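You operate a simulated robot arm through the tools that you are given. There is no shell and no other tool.

Carry out the task below with a simulated robot arm. There is one attempt and no reset: what you move stays moved.

TASK
Run a fizz test on the sealed can with the yellow band.
Fine: can in the fizz well, arm over it, pad down for the test and up again after; can and arm stay; lamp, drink type and turntable untouched. Set down upright: what you pick out. Where these are worked on the way, their far stop is far enough and under half their travel is too little: yellow knob marked fizz pad.

It is judged by the outcome, as a careful person would: the job done as asked, and still so three seconds after it is handed in. It fails if anything else is knocked over, pushed out of place, dropped, spilled or broken.

THE ROBOT
A 7-joint arm with a fingered hand, fixed in place. Base frame: the origin is on the floor under the middle of its stand, x ahead of it, y to its left, z up. Readings come in cm, degrees, newtons and seconds.
With the tool pointing down near the work surface it reaches from about 32 to 72 cm from the base axis. Its first joint turns from -166.0 to 166.0 degrees. Payload 4 kg.
Tool frame: the origin (TCP) lies between the finger pads and is the grasp point; the fingertips stand 2.6 cm ahead of it; z points along the fingers, y is the line along which they close. The gripper opens to 14.8 cm; its body begins 7.3 cm behind the TCP. The gripper is a hand of 3 fingers: y runs from the thumb to the fingers, the wrist lies at [0, 0, -23.9] in the tool frame, and closing takes about 1.5 s.
Orientation is that of the tool frame in the base frame, as a unit quaternion [x, y, z, w]. With the fingers straight down and closing along the base's y, the tool's x points along the base's -x, its y along +y and its z along -z.

THE INTERFACE
- The arm moves only by the tool drive_tool. Its argument "rows" is a list of rows, each a list of 7 numbers: the shift along the base's x, y, z in cm, then the turn, a rotation vector about the base's x, y, z in degrees, then the finger opening in cm, from 0 to 14.8. In form: [[dx, dy, dz, wx, wy, wz, claw], ...]. A call has 1 to 20 rows; each row shifts and turns the commanded pose from where the row before left it. A row lasts 0.2 s, in which the tool goes at most 5 cm and 8.6 degrees; a call with a longer step from one row to the next is refused whole, and so is a gripper value outside its range. A pose out of reach is approached as far as the arm can. The call stops where the force on the tool passes 40 N (or 10 N more than at its start, if that is more) or the arm is blocked; 0.2 s more then pass. The fingers move at their own pace (about 7.2 cm/s each) and stop on an object; they squeeze with about 31 N. The grip force told is the motor's: it shows also when the fingers shut on nothing. Time passes only in rows, and 0.2 s behind the last, so rows that do not move let the fingers close. It gives the time, the measured TCP pose, the force on the tool (base axes), the opening and the grip force at its end, in the units of the frame above (readings bear some noise), with the torque about the TCP (base axes, N m) and any sound that the robot's microphone picked up.
- Cameras (640 x 400 px; columns grow to the right, rows downward): "scene" is fixed at [21.75, 65.2, 149.72]; the picture's right is [-0.99, -0.16, 0.00], its down [-0.12, 0.74, -0.67] and it looks along [0.11, -0.66, -0.75] (base axes); focal length 214 px, centre (320, 200). "wrist" rides on the gripper at [6.8, -3.9, -9] in the tool frame; the picture's right is [0.50, 0.87, 0.00], its down [-0.66, 0.38, -0.65] and it looks along [-0.57, 0.33, 0.76] (tool axes); focal length 222 px, centre (320, 200). There is no depth. A picture from a camera that has moved, and an enlarged one, comes with that camera's place and axes in the base frame and with its lens. The place of the scene camera against the robot may be out by one fixed shift of up to 1.2 cm in any direction.
- get_image(camera): a new picture of that camera. It takes no simulated time.
- lift_body(by): slides the trunk up (or, below 0, down) by that many cm; the arm rides with it, the base frame stays. It gives what a move gives, with no picture.
- preshape(shape): the hand has 3 fingers and takes this shape, open, in about a second: jaw (thumb against the fingers, like two jaws); tri (thumb and two fingers); tip (a fingertip pinch); poke (one finger out to press); point (the index stretched); flat (the hand flat); cup (the hand cupped); fist (a fist). The gripper value then closes the fingers along that shape, each until it touches; the sizes above hold for jaw. It gives what a move gives, with no picture.
- zoom(camera, box): a new picture of the part [left, top, right, bottom] of that camera's present view, enlarged. It takes no simulated time.
- close_job(): hands the job in; it is judged then, once.

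Nothing tells you positions but the pictures and the camera data. Unless the task says otherwise, let go and move clear before handing in.

The tools are called after ">>>" by a JSON object that holds its "name" and its "arguments". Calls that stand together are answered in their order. drive_tool: Moves the arm, as the interface text tells. Its arguments: {"type":"object","properties":{"rows":{"type":"array","items":{"type":"array","items":{"type":"number"}}}},"required":["rows"]} The other tools are called the same way: lift_body (by) moves the trunk up or down; preshape (shape) gives the hand a shape; get_image (camera) takes a picture; zoom (camera, box) takes an enlarged picture of a part of a camera's view; close_job () hands the job in.

At the start:

```text
clock: 0.0
tcp_pos: [39.21, 24.54, 126.31]
tool_rot: [0.0, 1.0, 0.0, 0.0]
force: [1.3, 0.7, 0.4]
wrist_torque: [-0.01, 0.02, 0.01]
opening: 14.76
grasp_force: 0.0
shape: jaw
trunk travel left (down, up): [-52.5, 6.5]
```

scene: 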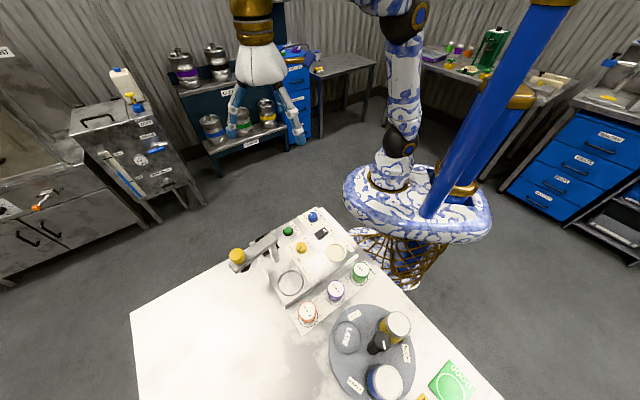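
wrist: 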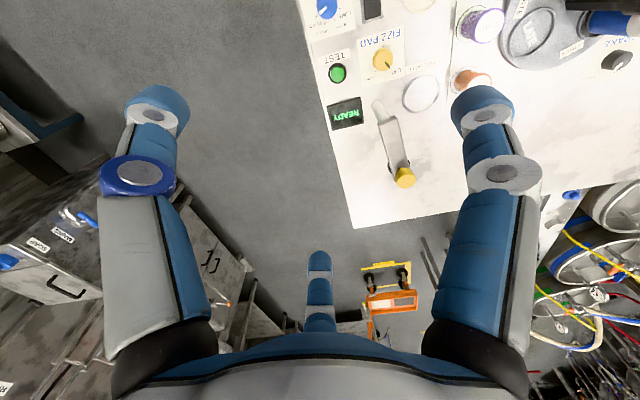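

I see a table with a fizz-test machine (green TEST button, yellow fizz-pad knob, a yellow-ended arm) and a turntable with cans. I'll take closer pictures before moving.

>>> {"name": "zoom", "arguments": {"camera": "scene", "box": [210, 190, 390, 330]}}

>>> {"name": "zoom", "arguments": {"camera": "scene", "box": [290, 280, 490, 400]}}

>>> {"name": "zoom", "arguments": {"camera": "wrist", "box": [290, 0, 640, 220]}}

```text
2.86 times, centred on (300, 260) of scene
camera zoom: at [21.75, 65.2, 149.72], right [-0.99, -0.16, 0.0], down [-0.12, 0.74, -0.67], along [0.11, -0.66, -0.75], focal length 613 px, centre (377, 29)
```

zoom: 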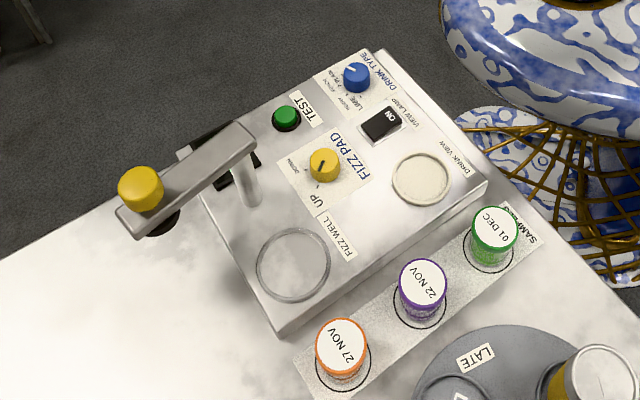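

```text
3.20 times, centred on (390, 340) of scene
camera zoom: at [21.75, 65.2, 149.72], right [-0.99, -0.16, 0.0], down [-0.12, 0.74, -0.67], along [0.11, -0.66, -0.75], focal length 686 px, centre (96, -248)
```

zoom: 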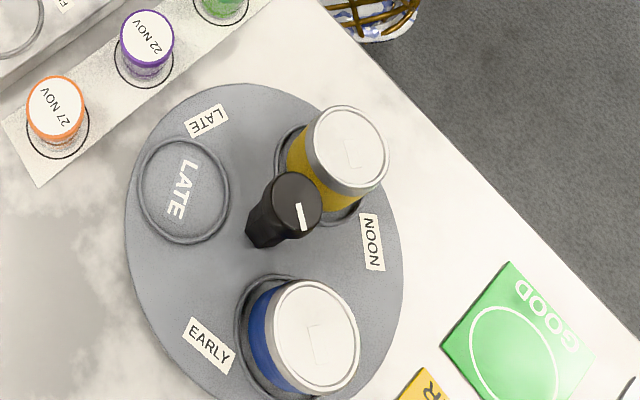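

```text
1.82 times, centred on (465, 110) of wrist
camera zoom: at [32.48, 20.64, 135.27], right [-0.5, 0.87, 0.0], down [0.66, 0.38, 0.65], along [0.57, 0.33, -0.76], focal length 404 px, centre (56, 364)
```

zoom: 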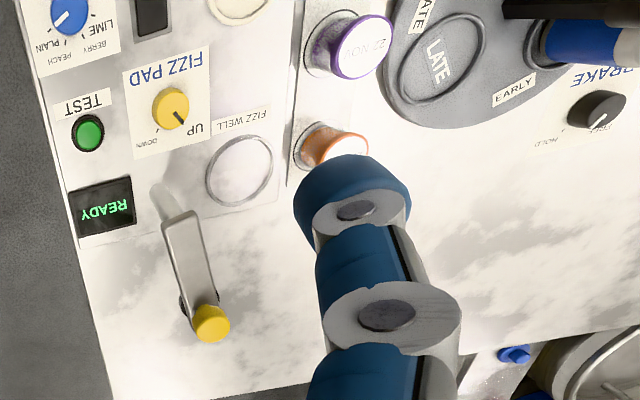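

The fizz console seems to top out near z≈89, with the well at about (33.6, 44), the knob at about (33, 33), TEST at about (38.6, 28) and the parked arm tip at about (44.5, 45, 103). The yellow can is on the turntable near (8, 53), and I'll move high up to look at it with the wrist camera.

>>> {"name": "drive_tool", "arguments": {"rows": [[-3.42, 0.85, -0.53, 0, 0, 5, 14.8], [-3.42, 0.85, -0.53, 0, 0, 5, 14.8], [-3.42, 0.85, -0.53, 0, 0, 5, 14.8], [-3.42, 0.85, -0.53, 0, 0, 5, 14.8], [-3.42, 0.85, -0.53, 0, 0, 5, 14.8], [-3.42, 0.85, -0.53, 0, 0, 5, 14.8], [-3.42, 0.85, -0.53, 0, 0, 5, 14.8], [-3.42, 0.85, -0.53, 0, 0, 5, 14.8], [-3.42, 0.85, -0.53, 0, 0, 5, 14.8], [-3.42, 0.85, -0.53, 0, 0, 5, 14.8], [0, 0, 0, 0, 0, 0, 14.8]]}}

>>> {"name": "get_image", "arguments": {"camera": "wrist"}}

>>> {"name": "get_image", "arguments": {"camera": "scene"}}

```text
clock: 2.4
tcp_pos: [4.79, 33.1, 121.06]
tool_rot: [-0.423, 0.906, 0.0, 0.0]
force: [-0.1, -1.0, -0.5]
wrist_torque: [-0.05, 0.0, 0.0]
opening: 14.77
grasp_force: 0.0
shape: jaw
trunk travel left (down, up): [-52.5, 6.5]
```

```text
taken
camera wrist: at [3.48, 25.3, 129.92], right [-0.98, 0.17, 0.0], down [0.13, 0.75, 0.65], along [0.11, 0.64, -0.76], focal length 222 px, centre (320, 200)
```

wrist: 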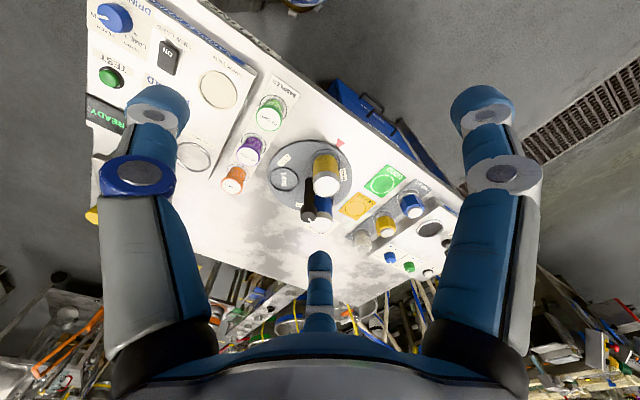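

```text
taken
```

scene: 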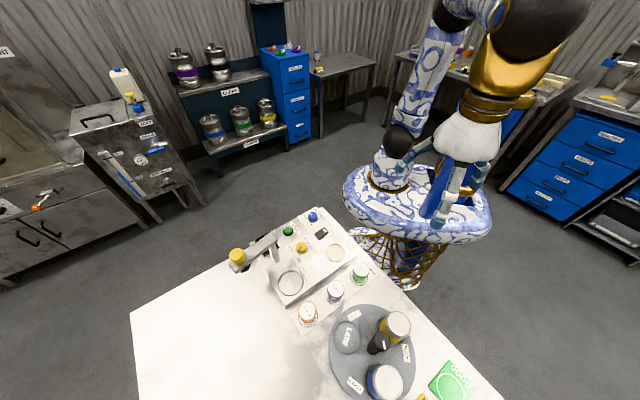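

The wrist view shows more cans further along the table, so I'll zoom in to see which one is the sealed yellow-banded can.

>>> {"name": "zoom", "arguments": {"camera": "wrist", "box": [250, 130, 370, 230]}}

>>> {"name": "zoom", "arguments": {"camera": "wrist", "box": [330, 160, 460, 290]}}

>>> {"name": "zoom", "arguments": {"camera": "wrist", "box": [80, 0, 260, 200]}}

```text
4.00 times, centred on (310, 180) of wrist
camera zoom: at [3.48, 25.3, 129.92], right [-0.98, 0.17, 0.0], down [0.13, 0.75, 0.65], along [0.11, 0.64, -0.76], focal length 888 px, centre (360, 280)
```

zoom: 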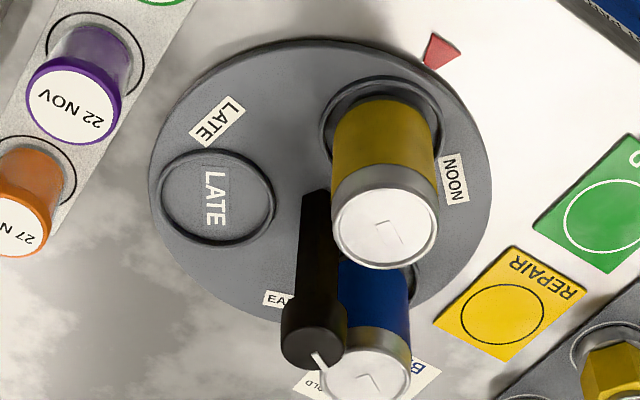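

```text
3.08 times, centred on (395, 225) of wrist
camera zoom: at [3.48, 25.3, 129.92], right [-0.98, 0.17, 0.0], down [0.13, 0.75, 0.65], along [0.11, 0.64, -0.76], focal length 684 px, centre (89, 123)
```

zoom: 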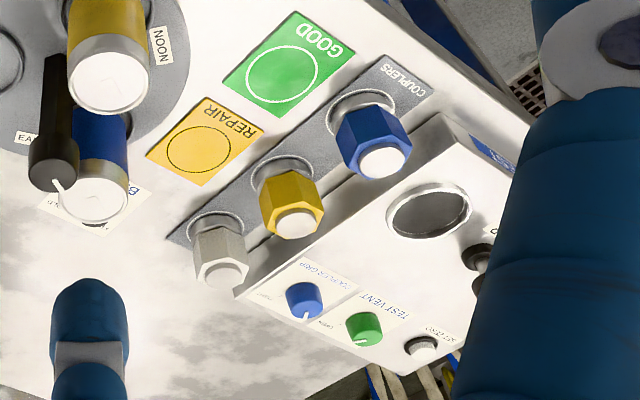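

```text
2.00 times, centred on (170, 100) of wrist
camera zoom: at [3.48, 25.3, 129.92], right [-0.98, 0.17, 0.0], down [0.13, 0.75, 0.65], along [0.11, 0.64, -0.76], focal length 444 px, centre (620, 400)
```

zoom: 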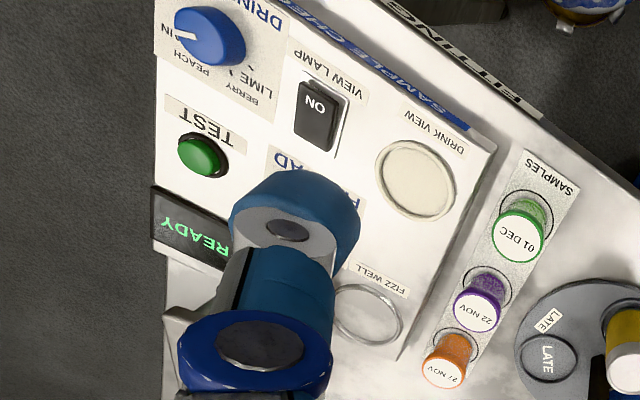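

The yellow-banded can is the one on the turntable at NOON, with its lid near (6.6, 51.5, 95.5) and the tall black handle right beside it. I'll partly close the fingers in free air to learn how the hand closes.

>>> {"name": "drive_tool", "arguments": {"rows": [[0, 0, 0, 0, 0, 0, 8], [0, 0, 0, 0, 0, 0, 8], [0, 0, 0, 0, 0, 0, 8], [0, 0, 0, 0, 0, 0, 8], [0, 0, 0, 0, 0, 0, 8]]}}

>>> {"name": "get_image", "arguments": {"camera": "wrist"}}

>>> {"name": "zoom", "arguments": {"camera": "scene", "box": [380, 100, 540, 250]}}

```text
clock: 3.6
tcp_pos: [4.76, 33.02, 120.93]
tool_rot: [-0.422, 0.906, 0.0, 0.0]
force: [0.2, -0.2, 0.2]
wrist_torque: [0.03, 0.01, 0.05]
opening: 8.07
grasp_force: 0.0
shape: jaw
trunk travel left (down, up): [-52.5, 6.5]
```

```text
taken
camera wrist: at [3.51, 25.3, 129.92], right [-0.98, 0.17, 0.0], down [0.13, 0.75, 0.65], along [0.11, 0.64, -0.76], focal length 222 px, centre (320, 200)
```

wrist: 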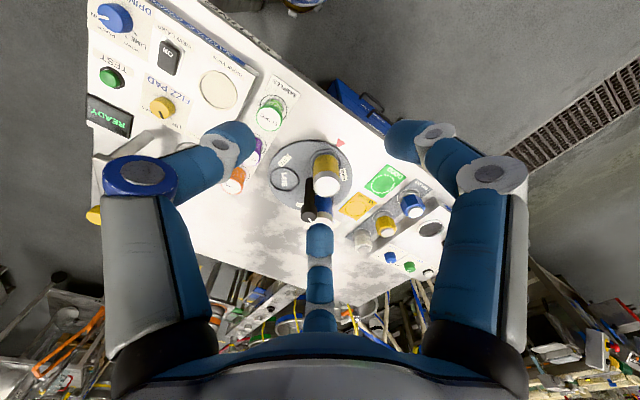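

```text
2.67 times, centred on (460, 175) of scene
camera zoom: at [21.75, 65.2, 149.72], right [-0.99, -0.16, 0.0], down [-0.12, 0.74, -0.67], along [0.11, -0.66, -0.75], focal length 572 px, centre (-53, 267)
```

zoom: 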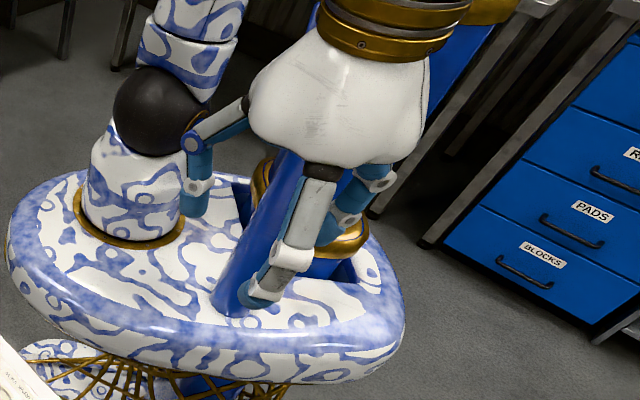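

The hand is a three-finger radial gripper with pads 120° apart, which suits a can. Next I'll look at the console from closer: the knob markings, the well, the arm and the lamp/readout.

>>> {"name": "drive_tool", "arguments": {"rows": [[1.96, -0.99, -1.29, 0, 0, -6.43, 14.8], [1.96, -0.99, -1.29, 0, 0, -6.43, 14.8], [1.96, -0.99, -1.29, 0, 0, -6.43, 14.8], [1.96, -0.99, -1.29, 0, 0, -6.43, 14.8], [1.96, -0.99, -1.29, 0, 0, -6.43, 14.8], [1.96, -0.99, -1.29, 0, 0, -6.43, 14.8], [1.96, -0.99, -1.29, 0, 0, -6.43, 14.8], [0, 0, 0, 0, 0, 0, 14.8]]}}

>>> {"name": "get_image", "arguments": {"camera": "wrist"}}

>>> {"name": "zoom", "arguments": {"camera": "wrist", "box": [200, 50, 440, 250]}}

```text
clock: 5.4
tcp_pos: [18.74, 25.99, 111.96]
tool_rot: [-0.043, 0.999, -0.001, -0.001]
force: [0.3, 0.7, -0.3]
wrist_torque: [0.01, -0.02, 0.02]
opening: 14.8
grasp_force: 0.1
shape: jaw
trunk travel left (down, up): [-52.5, 6.5]
```

```text
taken
camera wrist: at [12.39, 21.52, 120.92], right [-0.57, 0.82, 0.0], down [0.62, 0.43, 0.65], along [0.54, 0.37, -0.76], focal length 222 px, centre (320, 200)
```

wrist: 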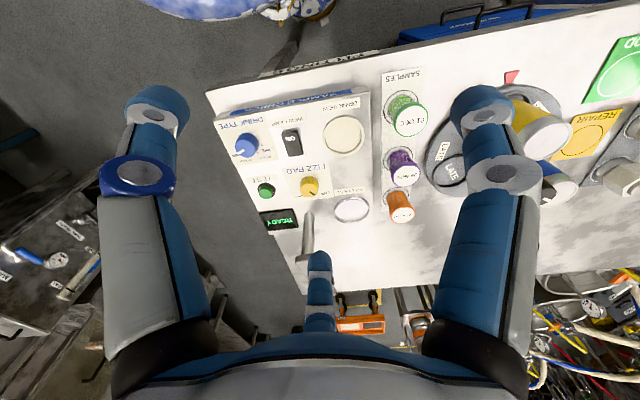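

```text
2.00 times, centred on (320, 150) of wrist
camera zoom: at [12.39, 21.52, 120.92], right [-0.57, 0.82, 0.0], down [0.62, 0.43, 0.65], along [0.54, 0.37, -0.76], focal length 444 px, centre (320, 300)
```

zoom: 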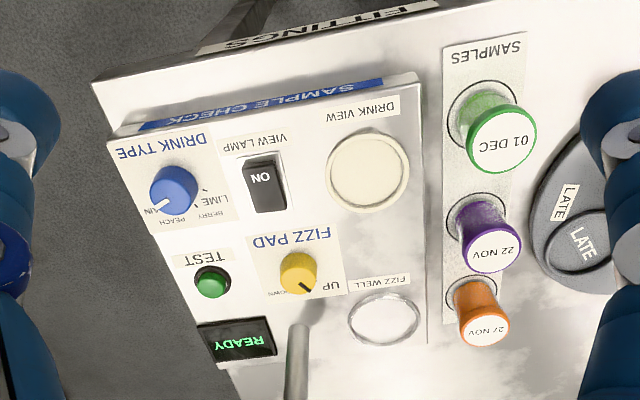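

>>> {"name": "zoom", "arguments": {"camera": "wrist", "box": [255, 140, 375, 240]}}

>>> {"name": "zoom", "arguments": {"camera": "scene", "box": [270, 220, 350, 270]}}

>>> {"name": "zoom", "arguments": {"camera": "scene", "box": [220, 230, 300, 290]}}

```text
4.00 times, centred on (315, 190) of wrist
camera zoom: at [12.39, 21.52, 120.92], right [-0.57, 0.82, 0.0], down [0.62, 0.43, 0.65], along [0.54, 0.37, -0.76], focal length 888 px, centre (340, 240)
```

zoom: 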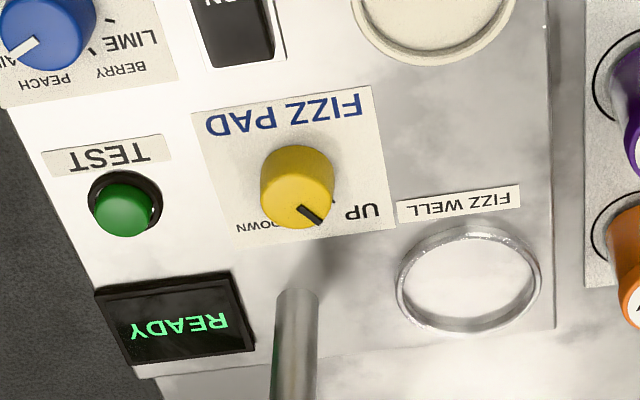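

```text
8.00 times, centred on (310, 245) of scene
camera zoom: at [21.75, 65.2, 149.72], right [-0.99, -0.16, 0.0], down [-0.12, 0.74, -0.67], along [0.11, -0.66, -0.75], focal length 1716 px, centre (400, -160)
```

zoom: 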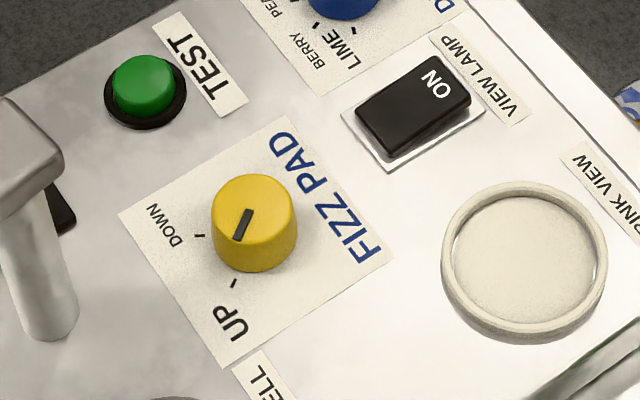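

```text
6.67 times, centred on (260, 260) of scene
camera zoom: at [21.75, 65.2, 149.72], right [-0.99, -0.16, 0.0], down [-0.12, 0.74, -0.67], along [0.11, -0.66, -0.75], focal length 1430 px, centre (720, -200)
```

zoom: 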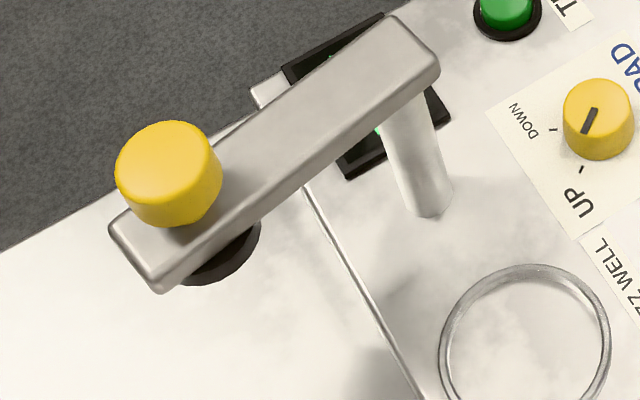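

The knob is at about (32.9, 33.6), pointing to UP, with DOWN roughly 80° clockwise. TEST is at (38.45, 27.8), the post at (39.7, 38.1) and the well at (33.4, 43.9, 89). Now I'll hover above the yellow can, with the fingers turned so that a gap faces the black handle.

>>> {"name": "drive_tool", "arguments": {"rows": [[-1.5, 3.175, -0.25, 0, 0, 8.375, 14.8], [-1.5, 3.175, -0.25, 0, 0, 8.375, 14.8], [-1.5, 3.175, -0.25, 0, 0, 8.375, 14.8], [-1.5, 3.175, -0.25, 0, 0, 8.375, 14.8], [-1.5, 3.175, -0.25, 0, 0, 8.375, 14.8], [-1.5, 3.175, -0.25, 0, 0, 8.375, 14.8], [-1.5, 3.175, -0.25, 0, 0, 8.375, 14.8], [-1.5, 3.175, -0.25, 0, 0, 8.375, 14.8], [0, 0, 0, 0, 0, 0, 14.8]]}}

>>> {"name": "get_image", "arguments": {"camera": "wrist"}}

>>> {"name": "zoom", "arguments": {"camera": "wrist", "box": [220, 40, 420, 165]}}

>>> {"name": "get_image", "arguments": {"camera": "scene"}}

```text
clock: 7.4
tcp_pos: [6.65, 51.79, 109.89]
tool_rot: [-0.589, 0.808, -0.001, 0.0]
force: [0.0, 0.5, -0.1]
wrist_torque: [0.02, 0.0, 0.01]
opening: 14.76
grasp_force: 0.1
shape: jaw
trunk travel left (down, up): [-52.5, 6.5]
```

```text
taken
camera wrist: at [8.39, 44.02, 118.83], right [-0.98, -0.21, 0.0], down [-0.16, 0.74, 0.65], along [-0.14, 0.64, -0.76], focal length 222 px, centre (320, 200)
```

wrist: 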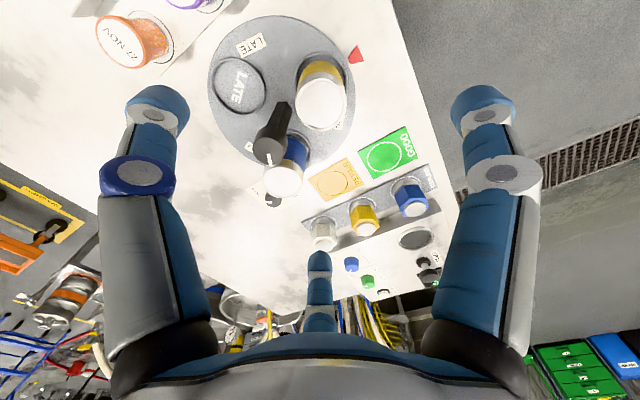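

```text
3.20 times, centred on (320, 102) of wrist
camera zoom: at [8.39, 44.02, 118.83], right [-0.98, -0.21, 0.0], down [-0.16, 0.74, 0.65], along [-0.14, 0.64, -0.76], focal length 711 px, centre (320, 512)
```

zoom: 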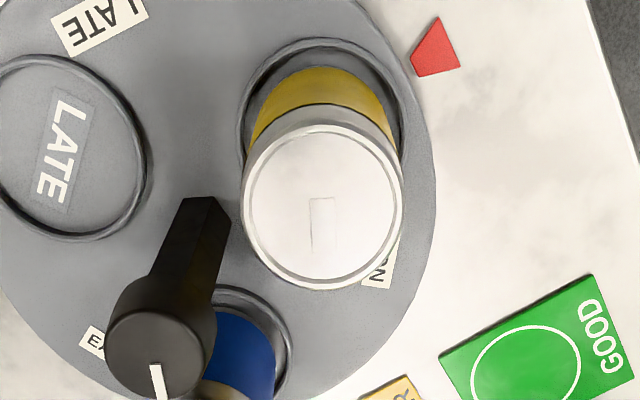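

```text
taken
```

scene: 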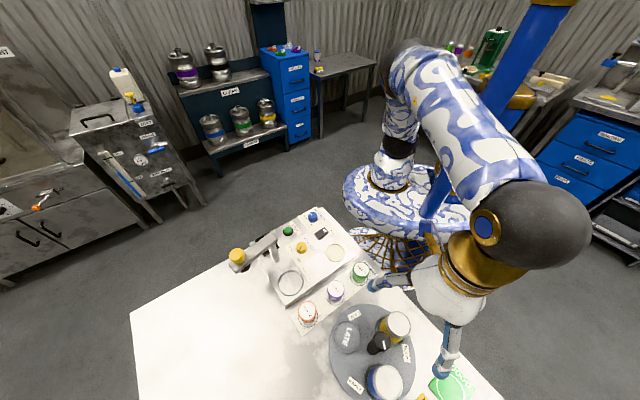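

The can's lid centre works out to (6.8, 51.15, 95.9), with a 5.2 cm diameter and about 8.8 cm height. The handle top is near (11.1, 55.4, 98.5), so I'll check the brake and the surroundings before going down.

>>> {"name": "zoom", "arguments": {"camera": "wrist", "box": [230, 130, 330, 230]}}

>>> {"name": "zoom", "arguments": {"camera": "scene", "box": [330, 290, 450, 400]}}

```text
4.00 times, centred on (280, 180) of wrist
camera zoom: at [8.39, 44.02, 118.83], right [-0.98, -0.21, 0.0], down [-0.16, 0.74, 0.65], along [-0.14, 0.64, -0.76], focal length 888 px, centre (480, 280)
```

zoom: 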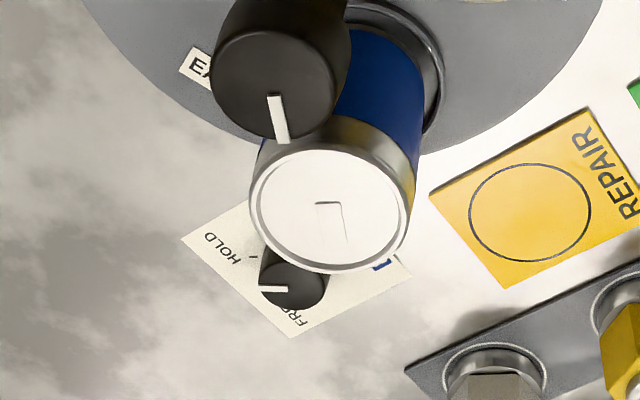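

```text
3.64 times, centred on (390, 345) of scene
camera zoom: at [21.75, 65.2, 149.72], right [-0.99, -0.16, 0.0], down [-0.12, 0.74, -0.67], along [0.11, -0.66, -0.75], focal length 780 px, centre (66, -327)
```

zoom: 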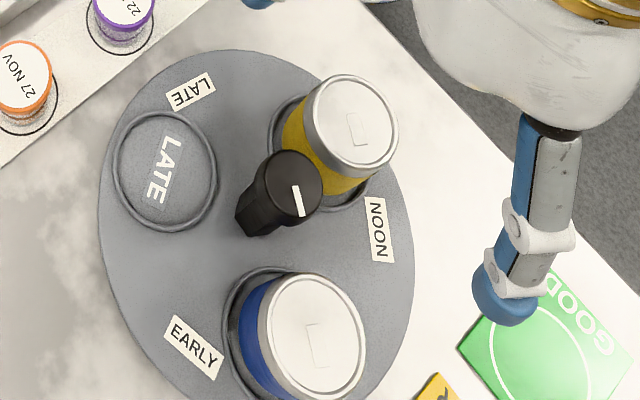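

The brake pointer is on HOLD and nothing else crowds the can. I'll centre over the can, narrow the fingers to about 9 cm and lower part way to check alignment.

>>> {"name": "drive_tool", "arguments": {"rows": [[0.15, -0.62, 0, 0, 0, 0, 9.5], [0, 0, -1.5, 0, 0, 0, 9.5], [0, 0, -2, 0, 0, 0, 9.5], [0, 0, -2, 0, 0, 0, 9.5], [0, 0, -1.5, 0, 0, 0, 9.5], [0, 0, 0, 0, 0, 0, 9.5], [0, 0, 0, 0, 0, 0, 9.5]]}}

>>> {"name": "get_image", "arguments": {"camera": "wrist"}}

>>> {"name": "zoom", "arguments": {"camera": "scene", "box": [330, 250, 490, 400]}}

```text
clock: 9.0
tcp_pos: [6.86, 50.97, 103.03]
tool_rot: [-0.588, 0.809, 0.0, 0.0]
force: [0.2, -1.1, -0.2]
wrist_torque: [-0.02, 0.01, 0.01]
opening: 9.55
grasp_force: 0.1
shape: jaw
trunk travel left (down, up): [-52.5, 6.5]
```

```text
taken
camera wrist: at [8.55, 43.25, 111.9], right [-0.98, -0.21, 0.0], down [-0.16, 0.74, 0.65], along [-0.14, 0.64, -0.76], focal length 222 px, centre (320, 200)
```

wrist: 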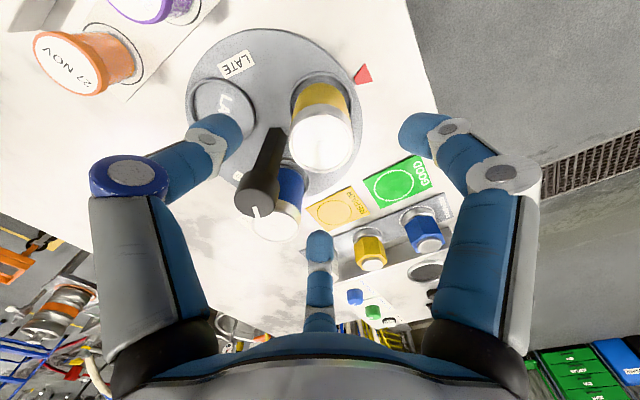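

```text
2.67 times, centred on (410, 325) of scene
camera zoom: at [21.75, 65.2, 149.72], right [-0.99, -0.16, 0.0], down [-0.12, 0.74, -0.67], along [0.11, -0.66, -0.75], focal length 572 px, centre (80, -133)
```

zoom: 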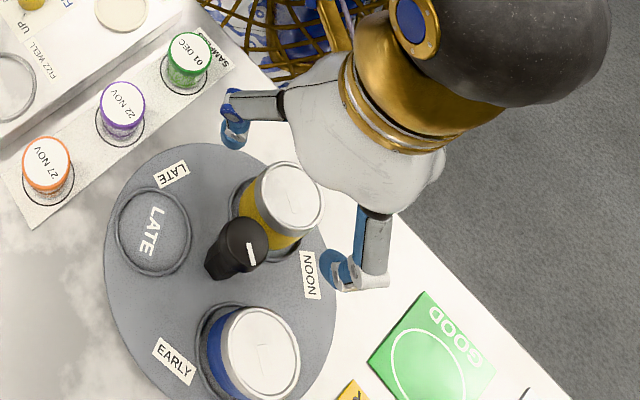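

I'm 7 cm above the lid and nearly centred. A zoom will refine the alignment.

>>> {"name": "zoom", "arguments": {"camera": "wrist", "box": [260, 70, 390, 190]}}

```text
3.33 times, centred on (325, 130) of wrist
camera zoom: at [8.55, 43.25, 111.9], right [-0.98, -0.21, 0.0], down [-0.16, 0.74, 0.65], along [-0.14, 0.64, -0.76], focal length 740 px, centre (303, 433)
```

zoom: 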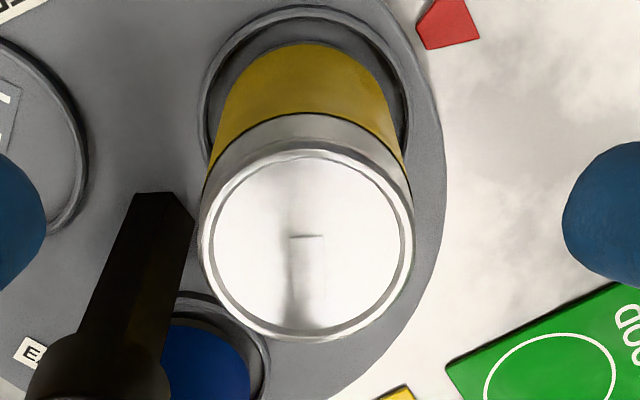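

The lid is centred within about 0.1 cm of the tool axis. I'll go straight down to TCP z≈94.2 and close.

>>> {"name": "drive_tool", "arguments": {"rows": [[-0.1, 0.08, -2, 0, 0, 0, 9.5], [0, 0, -2, 0, 0, 0, 9.5], [0, 0, -2, 0, 0, 0, 9.5], [0, 0, -1.8, 0, 0, 0, 9.5], [0, 0, -1, 0, 0, 0, 9.5], [0, 0, 0, 0, 0, 0, 9.5]]}}

>>> {"name": "get_image", "arguments": {"camera": "wrist"}}

>>> {"name": "zoom", "arguments": {"camera": "scene", "box": [330, 250, 490, 400]}}

```text
clock: 10.4
tcp_pos: [6.78, 51.08, 94.07]
tool_rot: [-0.588, 0.809, 0.0, 0.0]
force: [-0.6, 0.1, -0.1]
wrist_torque: [-0.01, 0.03, -0.01]
opening: 9.58
grasp_force: 0.0
shape: jaw
trunk travel left (down, up): [-52.5, 6.5]
```

```text
taken
camera wrist: at [8.42, 43.34, 103.02], right [-0.98, -0.21, 0.0], down [-0.16, 0.74, 0.65], along [-0.14, 0.64, -0.76], focal length 222 px, centre (320, 200)
```

wrist: 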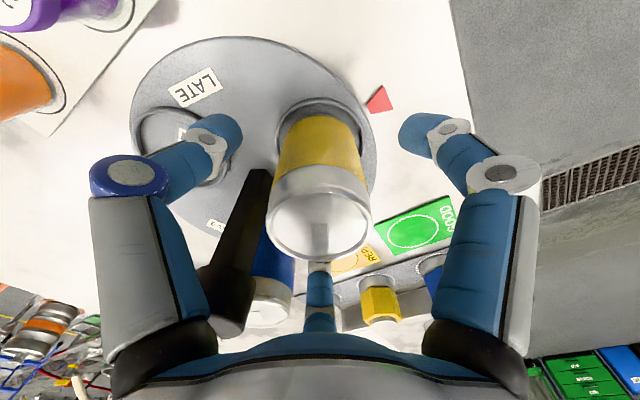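

```text
2.67 times, centred on (410, 325) of scene
camera zoom: at [21.75, 65.2, 149.72], right [-0.99, -0.16, 0.0], down [-0.12, 0.74, -0.67], along [0.11, -0.66, -0.75], focal length 572 px, centre (80, -133)
```

zoom: 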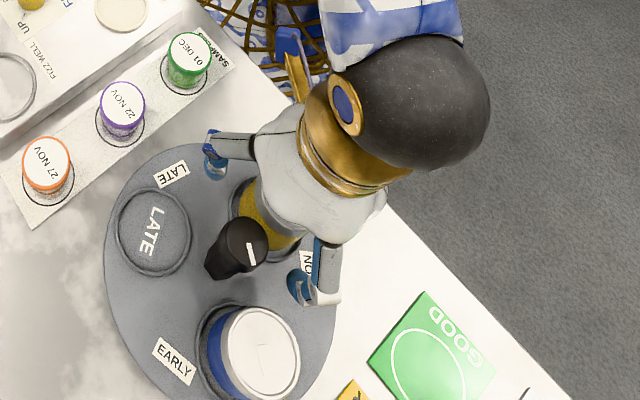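

The fingers straddle the can evenly and clear the handle. I'll close on it now.

>>> {"name": "drive_tool", "arguments": {"rows": [[0, 0, 0, 0, 0, 0, 7], [0, 0, 0, 0, 0, 0, 6], [0, 0, 0, 0, 0, 0, 5.4], [0, 0, 0, 0, 0, 0, 5.0], [0, 0, 0, 0, 0, 0, 4.5], [0, 0, 0, 0, 0, 0, 4], [0, 0, 0, 0, 0, 0, 3.5], [0, 0, 0, 0, 0, 0, 3.5]]}}

>>> {"name": "get_image", "arguments": {"camera": "wrist"}}

```text
clock: 12.2
tcp_pos: [6.77, 50.95, 94.21]
tool_rot: [-0.589, 0.808, 0.001, -0.001]
force: [-0.6, 0.0, 0.1]
wrist_torque: [-0.03, -0.03, 0.0]
opening: 4.54
grasp_force: 31.1
shape: jaw
trunk travel left (down, up): [-52.5, 6.5]
```

```text
taken
camera wrist: at [8.43, 43.35, 103.04], right [-0.98, -0.21, 0.0], down [-0.16, 0.74, 0.65], along [-0.14, 0.64, -0.76], focal length 222 px, centre (320, 200)
```

wrist: 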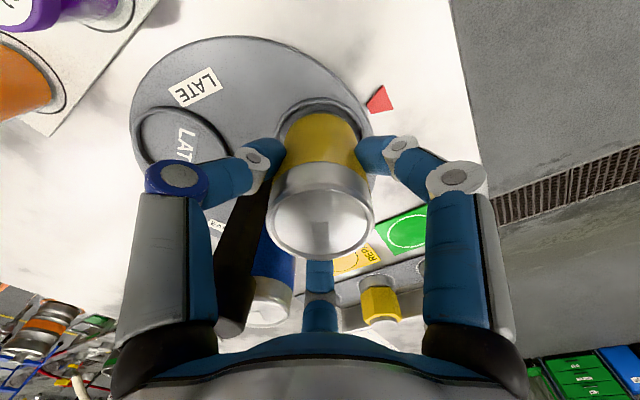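

The can is gripped at 31 N and the turntable hasn't shifted. I'll lift straight up.

>>> {"name": "drive_tool", "arguments": {"rows": [[0, 0, 0.5, 0, 0, 0, 3.5], [0, 0, 1, 0, 0, 0, 3.5], [0, 0, 1.5, 0, 0, 0, 3.5], [0, 0, 2, 0, 0, 0, 3.5], [0, 0, 2.5, 0, 0, 0, 3.5], [0, 0, 3, 0, 0, 0, 3.5], [0, 0, 3, 0, 0, 0, 3.5], [0, 0, 3, 0, 0, 0, 3.5], [0, 0, 3, 0, 0, 0, 3.5], [0, 0, 1.5, 0, 0, 0, 3.5], [0, 0, 0, 0, 0, 0, 3.5]]}}

>>> {"name": "get_image", "arguments": {"camera": "wrist"}}

>>> {"name": "get_image", "arguments": {"camera": "scene"}}

```text
clock: 14.6
tcp_pos: [6.67, 51.17, 115.22]
tool_rot: [-0.588, 0.809, 0.0, 0.0]
force: [-0.8, 0.3, -2.6]
wrist_torque: [0.01, 0.0, 0.0]
opening: 4.54
grasp_force: 31.3
shape: jaw
trunk travel left (down, up): [-52.5, 6.5]
```

```text
taken
camera wrist: at [8.34, 43.48, 124.19], right [-0.98, -0.21, 0.0], down [-0.16, 0.74, 0.65], along [-0.14, 0.64, -0.76], focal length 222 px, centre (320, 200)
```

wrist: 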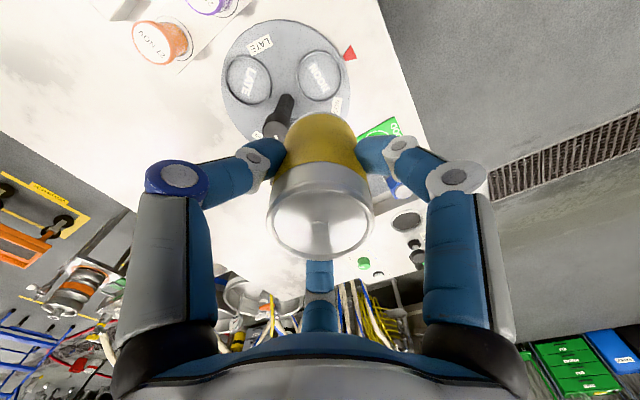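

```text
taken
```

scene: 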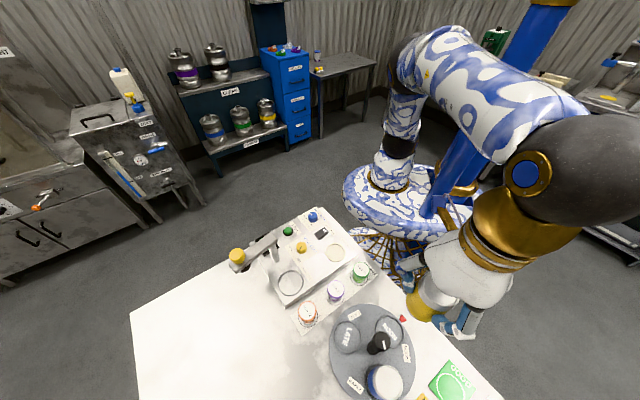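

The can lifted cleanly and the turntable is unmoved. I'll carry it at z≈115, above the fizz arm, to over the well, turning so the fingers straddle the parked arm and post.

>>> {"name": "drive_tool", "arguments": {"rows": [[3.34, -0.91, 0, 0, 0, -8.4, 3.5], [3.34, -0.91, 0, 0, 0, -8.4, 3.5], [3.34, -0.91, 0, 0, 0, -8.4, 3.5], [3.34, -0.91, 0, 0, 0, -8.4, 3.5], [3.34, -0.91, 0, 0, 0, -8.4, 3.5], [3.34, -0.91, 0, 0, 0, -8.4, 3.5], [3.34, -0.91, 0, 0, 0, -8.4, 3.5], [3.34, -0.91, 0, 0, 0, -8.4, 3.5], [0, 0, 0, 0, 0, 0, 3.5], [0, 0, 0, 0, 0, 0, 3.5]]}}

>>> {"name": "get_image", "arguments": {"camera": "wrist"}}

>>> {"name": "zoom", "arguments": {"camera": "wrist", "box": [240, 30, 400, 130]}}

>>> {"name": "get_image", "arguments": {"camera": "scene"}}

```text
clock: 16.8
tcp_pos: [33.52, 43.91, 115.19]
tool_rot: [-0.042, 0.999, 0.0, 0.0]
force: [1.3, 0.0, -1.5]
wrist_torque: [-0.02, 0.01, -0.02]
opening: 4.5
grasp_force: 31.1
shape: jaw
trunk travel left (down, up): [-52.5, 6.5]
```

```text
taken
camera wrist: at [27.2, 39.37, 124.03], right [-0.57, 0.82, 0.0], down [0.62, 0.43, 0.65], along [0.54, 0.37, -0.76], focal length 222 px, centre (320, 200)
```

wrist: 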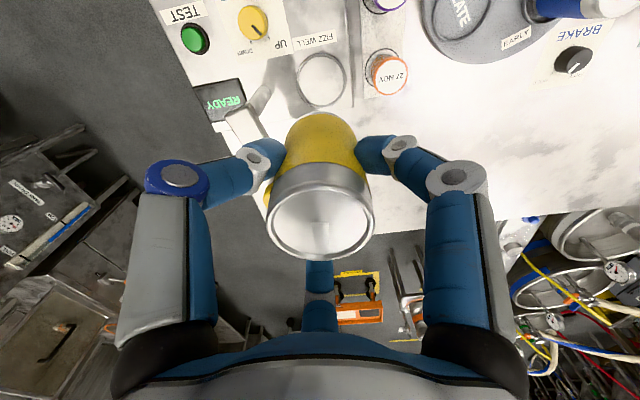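

```text
4.00 times, centred on (320, 80) of wrist
camera zoom: at [27.2, 39.37, 124.03], right [-0.57, 0.82, 0.0], down [0.62, 0.43, 0.65], along [0.54, 0.37, -0.76], focal length 888 px, centre (320, 680)
```

zoom: 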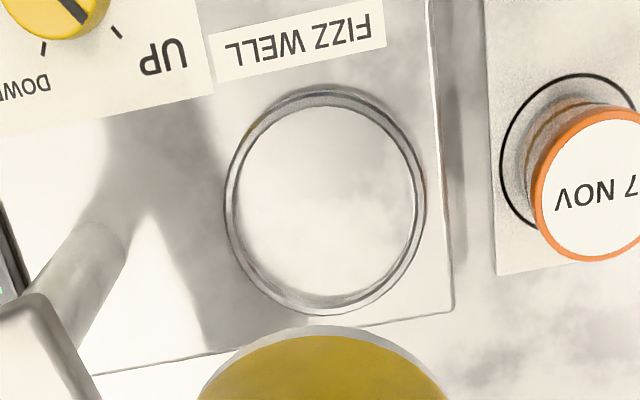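

```text
taken
```

scene: 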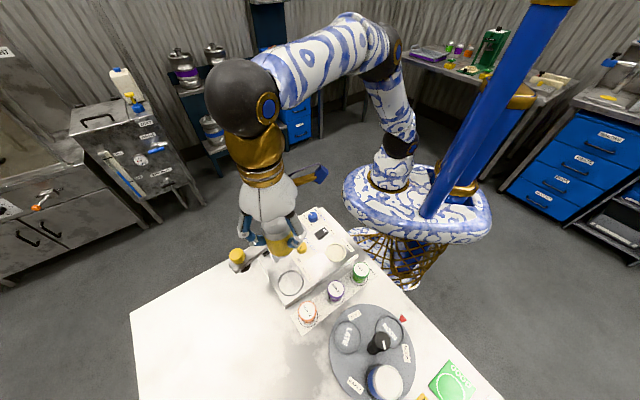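

The well rim centre reads (33.46, 43.93), within 0.1 cm of the can axis. I'll lower to just above the well, then check the clearance to the arm and post.

>>> {"name": "drive_tool", "arguments": {"rows": [[-0.08, 0.03, -2, 0, 0, 0, 3.5], [0, 0, -3, 0, 0, 0, 3.5], [0, 0, -3, 0, 0, 0, 3.5], [0, 0, -3, 0, 0, 0, 3.5], [0, 0, -3, 0, 0, 0, 3.5], [0, 0, -2, 0, 0, 0, 3.5], [0, 0, 0, 0, 0, 0, 3.5], [0, 0, 0, 0, 0, 0, 3.5]]}}

>>> {"name": "get_image", "arguments": {"camera": "wrist"}}

>>> {"name": "zoom", "arguments": {"camera": "scene", "box": [210, 190, 370, 310]}}

```text
clock: 18.6
tcp_pos: [33.34, 43.93, 99.32]
tool_rot: [-0.043, 0.999, 0.0, 0.0]
force: [-0.2, -0.1, -1.8]
wrist_torque: [-0.01, -0.01, -0.02]
opening: 4.5
grasp_force: 31.4
shape: jaw
trunk travel left (down, up): [-52.5, 6.5]
```

```text
taken
camera wrist: at [27.03, 39.4, 108.27], right [-0.57, 0.82, 0.0], down [0.62, 0.43, 0.65], along [0.54, 0.37, -0.76], focal length 222 px, centre (320, 200)
```

wrist: 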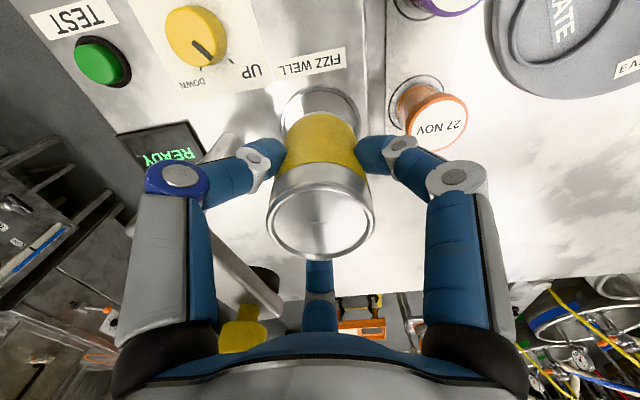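

```text
3.33 times, centred on (290, 250) of scene
camera zoom: at [21.75, 65.2, 149.72], right [-0.99, -0.16, 0.0], down [-0.12, 0.74, -0.67], along [0.11, -0.66, -0.75], focal length 715 px, centre (420, 33)
```

zoom: 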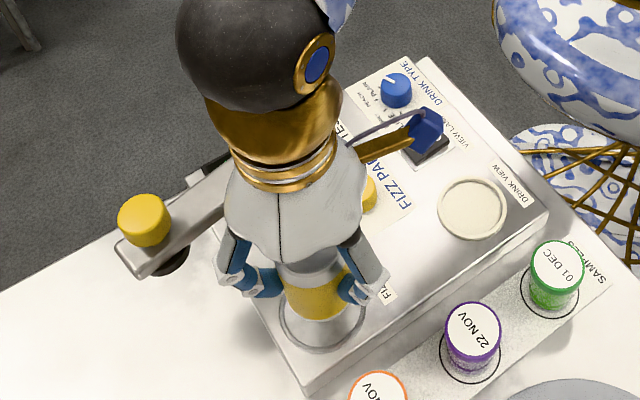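

There is clear space to the arm and post. I'll lower gently and watch for contact with the well floor.

>>> {"name": "drive_tool", "arguments": {"rows": [[0.08, 0, -1, 0, 0, 0, 3.5], [0, 0, -1, 0, 0, 0, 3.5], [0, 0, -0.5, 0, 0, 0, 3.5], [0, 0, -0.3, 0, 0, 0, 3.5], [0, 0, 0, 0, 0, 0, 3.5]]}}

>>> {"name": "get_image", "arguments": {"camera": "wrist"}}

>>> {"name": "zoom", "arguments": {"camera": "scene", "box": [250, 240, 330, 310]}}

```text
clock: 19.8
tcp_pos: [33.44, 43.91, 96.37]
tool_rot: [-0.043, 0.999, 0.0, 0.0]
force: [-0.5, 0.2, -2.5]
wrist_torque: [0.03, -0.01, -0.02]
opening: 4.5
grasp_force: 30.7
shape: jaw
trunk travel left (down, up): [-52.5, 6.5]
```

```text
taken
camera wrist: at [27.13, 39.34, 105.31], right [-0.57, 0.82, 0.0], down [0.62, 0.43, 0.65], along [0.54, 0.37, -0.76], focal length 222 px, centre (320, 200)
```

wrist: 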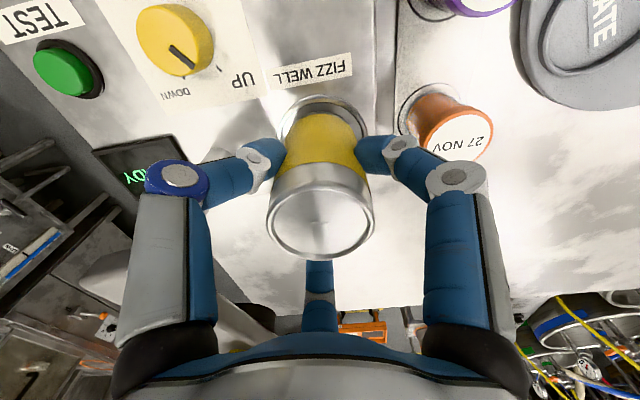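

```text
5.71 times, centred on (290, 275) of scene
camera zoom: at [21.75, 65.2, 149.72], right [-0.99, -0.16, 0.0], down [-0.12, 0.74, -0.67], along [0.11, -0.66, -0.75], focal length 1226 px, centre (491, -229)
```

zoom: 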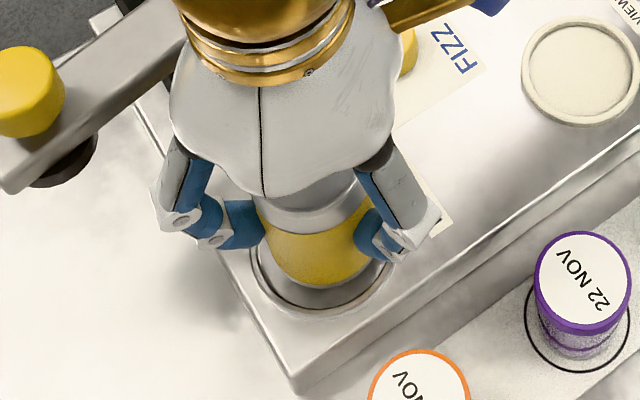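

The can is inside the rim. I'll feel for the floor with small steps.

>>> {"name": "drive_tool", "arguments": {"rows": [[0, 0, -0.15, 0, 0, 0, 3.5], [0, 0, -0.15, 0, 0, 0, 3.5], [0, 0, -0.15, 0, 0, 0, 3.5], [0, 0, 0, 0, 0, 0, 3.5]]}}

```text
clock: 20.8
tcp_pos: [33.45, 43.82, 95.9]
tool_rot: [-0.042, 0.999, 0.0, 0.0]
force: [0.4, -0.2, -1.9]
wrist_torque: [0.02, 0.0, 0.0]
opening: 4.53
grasp_force: 31.1
shape: jaw
trunk travel left (down, up): [-52.5, 6.5]
```

No contact yet, so I'll keep going down in small steps.

>>> {"name": "drive_tool", "arguments": {"rows": [[0, 0.05, -0.15, 0, 0, 0, 3.5], [0, 0, -0.15, 0, 0, 0, 3.5], [0, 0, 0, 0, 0, 0, 3.5]]}}

>>> {"name": "zoom", "arguments": {"camera": "scene", "box": [260, 250, 320, 310]}}

```text
clock: 21.6
tcp_pos: [33.41, 43.8, 95.77]
tool_rot: [-0.042, 0.999, 0.001, 0.001]
force: [2.4, 0.4, 15.6]
wrist_torque: [-0.04, -0.07, -0.01]
opening: 4.58
grasp_force: 31.1
shape: jaw
trunk travel left (down, up): [-52.5, 6.5]
```

```text
6.67 times, centred on (290, 280) of scene
camera zoom: at [21.75, 65.2, 149.72], right [-0.99, -0.16, 0.0], down [-0.12, 0.74, -0.67], along [0.11, -0.66, -0.75], focal length 1430 px, centre (520, -333)
```

zoom: 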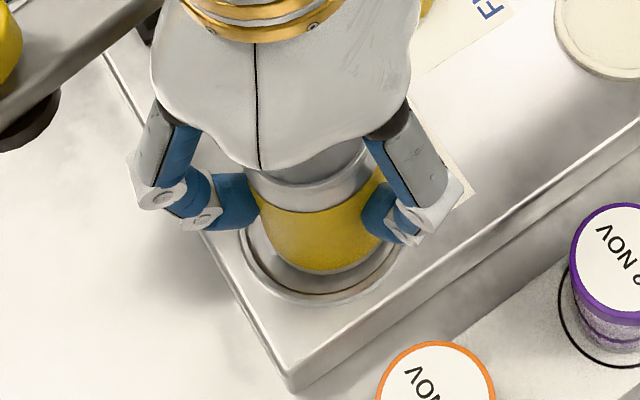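

The can is on the well floor (15 N contact at the expected height). I'll ease off slightly and open the fingers a little.

>>> {"name": "drive_tool", "arguments": {"rows": [[0, 0, 0.1, 0, 0, 0, 3.5], [0, 0, 0, 0, 0, 0, 4.8], [0, 0, 0, 0, 0, 0, 5.5], [0, 0, 0, 0, 0, 0, 6.5], [0, 0, 0, 0, 0, 0, 8], [0, 0, 0, 0, 0, 0, 8], [0, 0, 0, 0, 0, 0, 8]]}}

>>> {"name": "get_image", "arguments": {"camera": "wrist"}}

>>> {"name": "zoom", "arguments": {"camera": "scene", "box": [220, 220, 330, 310]}}

```text
clock: 23.2
tcp_pos: [33.42, 43.82, 95.74]
tool_rot: [-0.042, 0.999, 0.0, 0.0]
force: [0.3, -0.5, 0.3]
wrist_torque: [-0.02, 0.01, 0.0]
opening: 7.94
grasp_force: 0.1
shape: jaw
trunk travel left (down, up): [-52.5, 6.5]
```

```text
taken
camera wrist: at [27.12, 39.34, 104.64], right [-0.57, 0.82, 0.0], down [0.62, 0.43, 0.65], along [0.54, 0.37, -0.76], focal length 222 px, centre (320, 200)
```

wrist: 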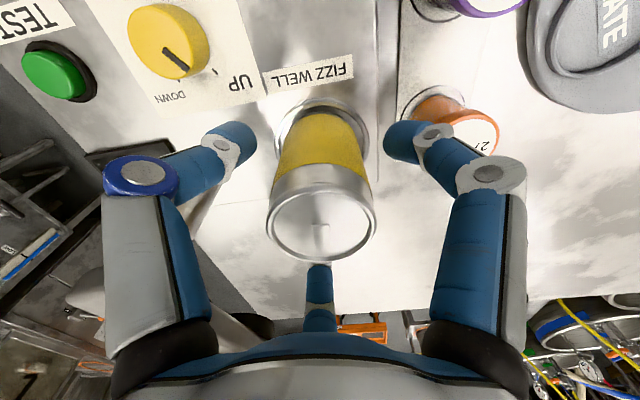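

```text
4.44 times, centred on (275, 265) of scene
camera zoom: at [21.75, 65.2, 149.72], right [-0.99, -0.16, 0.0], down [-0.12, 0.74, -0.67], along [0.11, -0.66, -0.75], focal length 953 px, centre (520, -89)
```

zoom: 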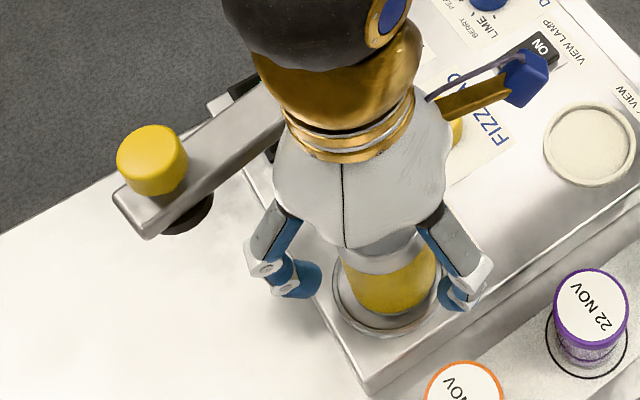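

The can stands in the well and the fingers are free. I'll rise straight up.

>>> {"name": "drive_tool", "arguments": {"rows": [[0, 0, 1, 0, 0, 0, 8], [0, 0, 2, 0, 0, 0, 8], [0, 0, 3, 0, 0, 0, 8], [0, 0, 3, 0, 0, 0, 8], [0, 0, 3, 0, 0, 0, 8], [0, 0, 3, 0, 0, 0, 8], [0, 0, 3, 0, 0, 0, 8], [0, 0, 2, 0, 0, 0, 8], [0, 0, 0, 0, 0, 0, 8]]}}

>>> {"name": "get_image", "arguments": {"camera": "wrist"}}

>>> {"name": "zoom", "arguments": {"camera": "wrist", "box": [200, 40, 400, 190]}}

>>> {"name": "zoom", "arguments": {"camera": "scene", "box": [220, 210, 340, 310]}}

```text
clock: 25.2
tcp_pos: [33.56, 43.98, 115.87]
tool_rot: [-0.043, 0.999, 0.0, 0.0]
force: [0.6, -0.9, 1.0]
wrist_torque: [0.02, 0.0, -0.04]
opening: 7.94
grasp_force: 0.1
shape: jaw
trunk travel left (down, up): [-52.5, 6.5]
```

```text
taken
camera wrist: at [27.1, 39.43, 124.83], right [-0.57, 0.82, 0.0], down [0.62, 0.43, 0.65], along [0.54, 0.37, -0.76], focal length 222 px, centre (320, 200)
```

wrist: 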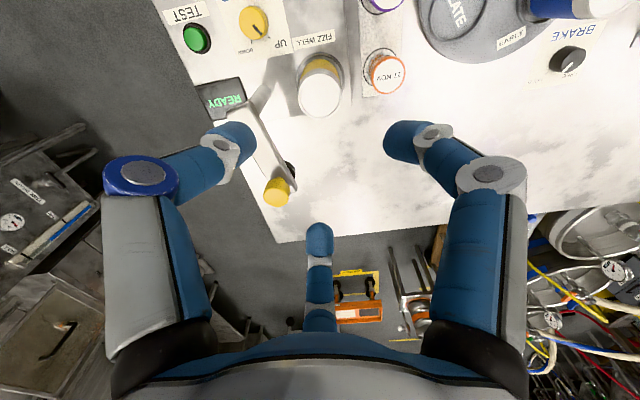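

```text
2.67 times, centred on (300, 115) of wrist
camera zoom: at [27.1, 39.43, 124.83], right [-0.57, 0.82, 0.0], down [0.62, 0.43, 0.65], along [0.54, 0.37, -0.76], focal length 592 px, centre (373, 427)
```

zoom: 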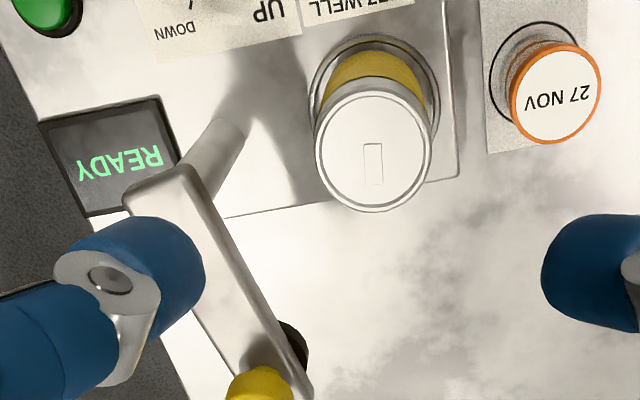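

```text
4.00 times, centred on (280, 260) of scene
camera zoom: at [21.75, 65.2, 149.72], right [-0.99, -0.16, 0.0], down [-0.12, 0.74, -0.67], along [0.11, -0.66, -0.75], focal length 858 px, centre (480, -40)
```

zoom: 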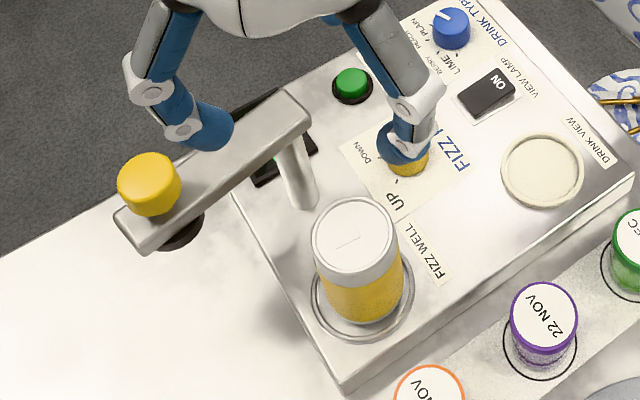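

The can sits upright and centred in the well. Next I'll look closely at the arm's yellow handle to locate it for swinging.

>>> {"name": "zoom", "arguments": {"camera": "wrist", "box": [220, 80, 340, 220]}}

>>> {"name": "zoom", "arguments": {"camera": "scene", "box": [225, 225, 305, 285]}}

```text
2.86 times, centred on (280, 150) of wrist
camera zoom: at [27.1, 39.43, 124.83], right [-0.57, 0.82, 0.0], down [0.62, 0.43, 0.65], along [0.54, 0.37, -0.76], focal length 635 px, centre (434, 343)
```

zoom: 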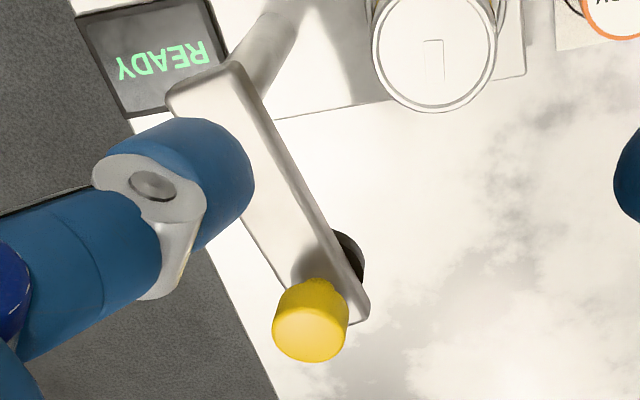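

```text
6.67 times, centred on (265, 255) of scene
camera zoom: at [21.75, 65.2, 149.72], right [-0.99, -0.16, 0.0], down [-0.12, 0.74, -0.67], along [0.11, -0.66, -0.75], focal length 1430 px, centre (687, -167)
```

zoom: 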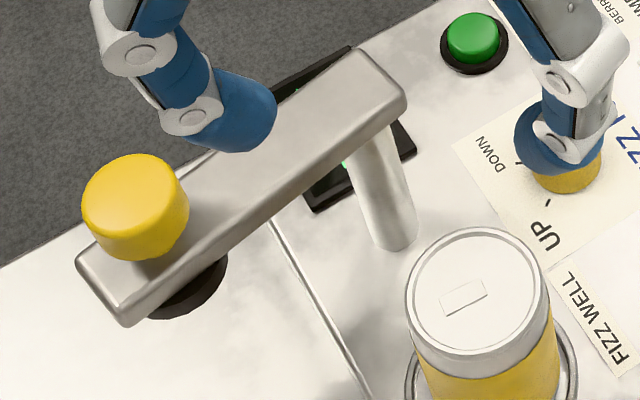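

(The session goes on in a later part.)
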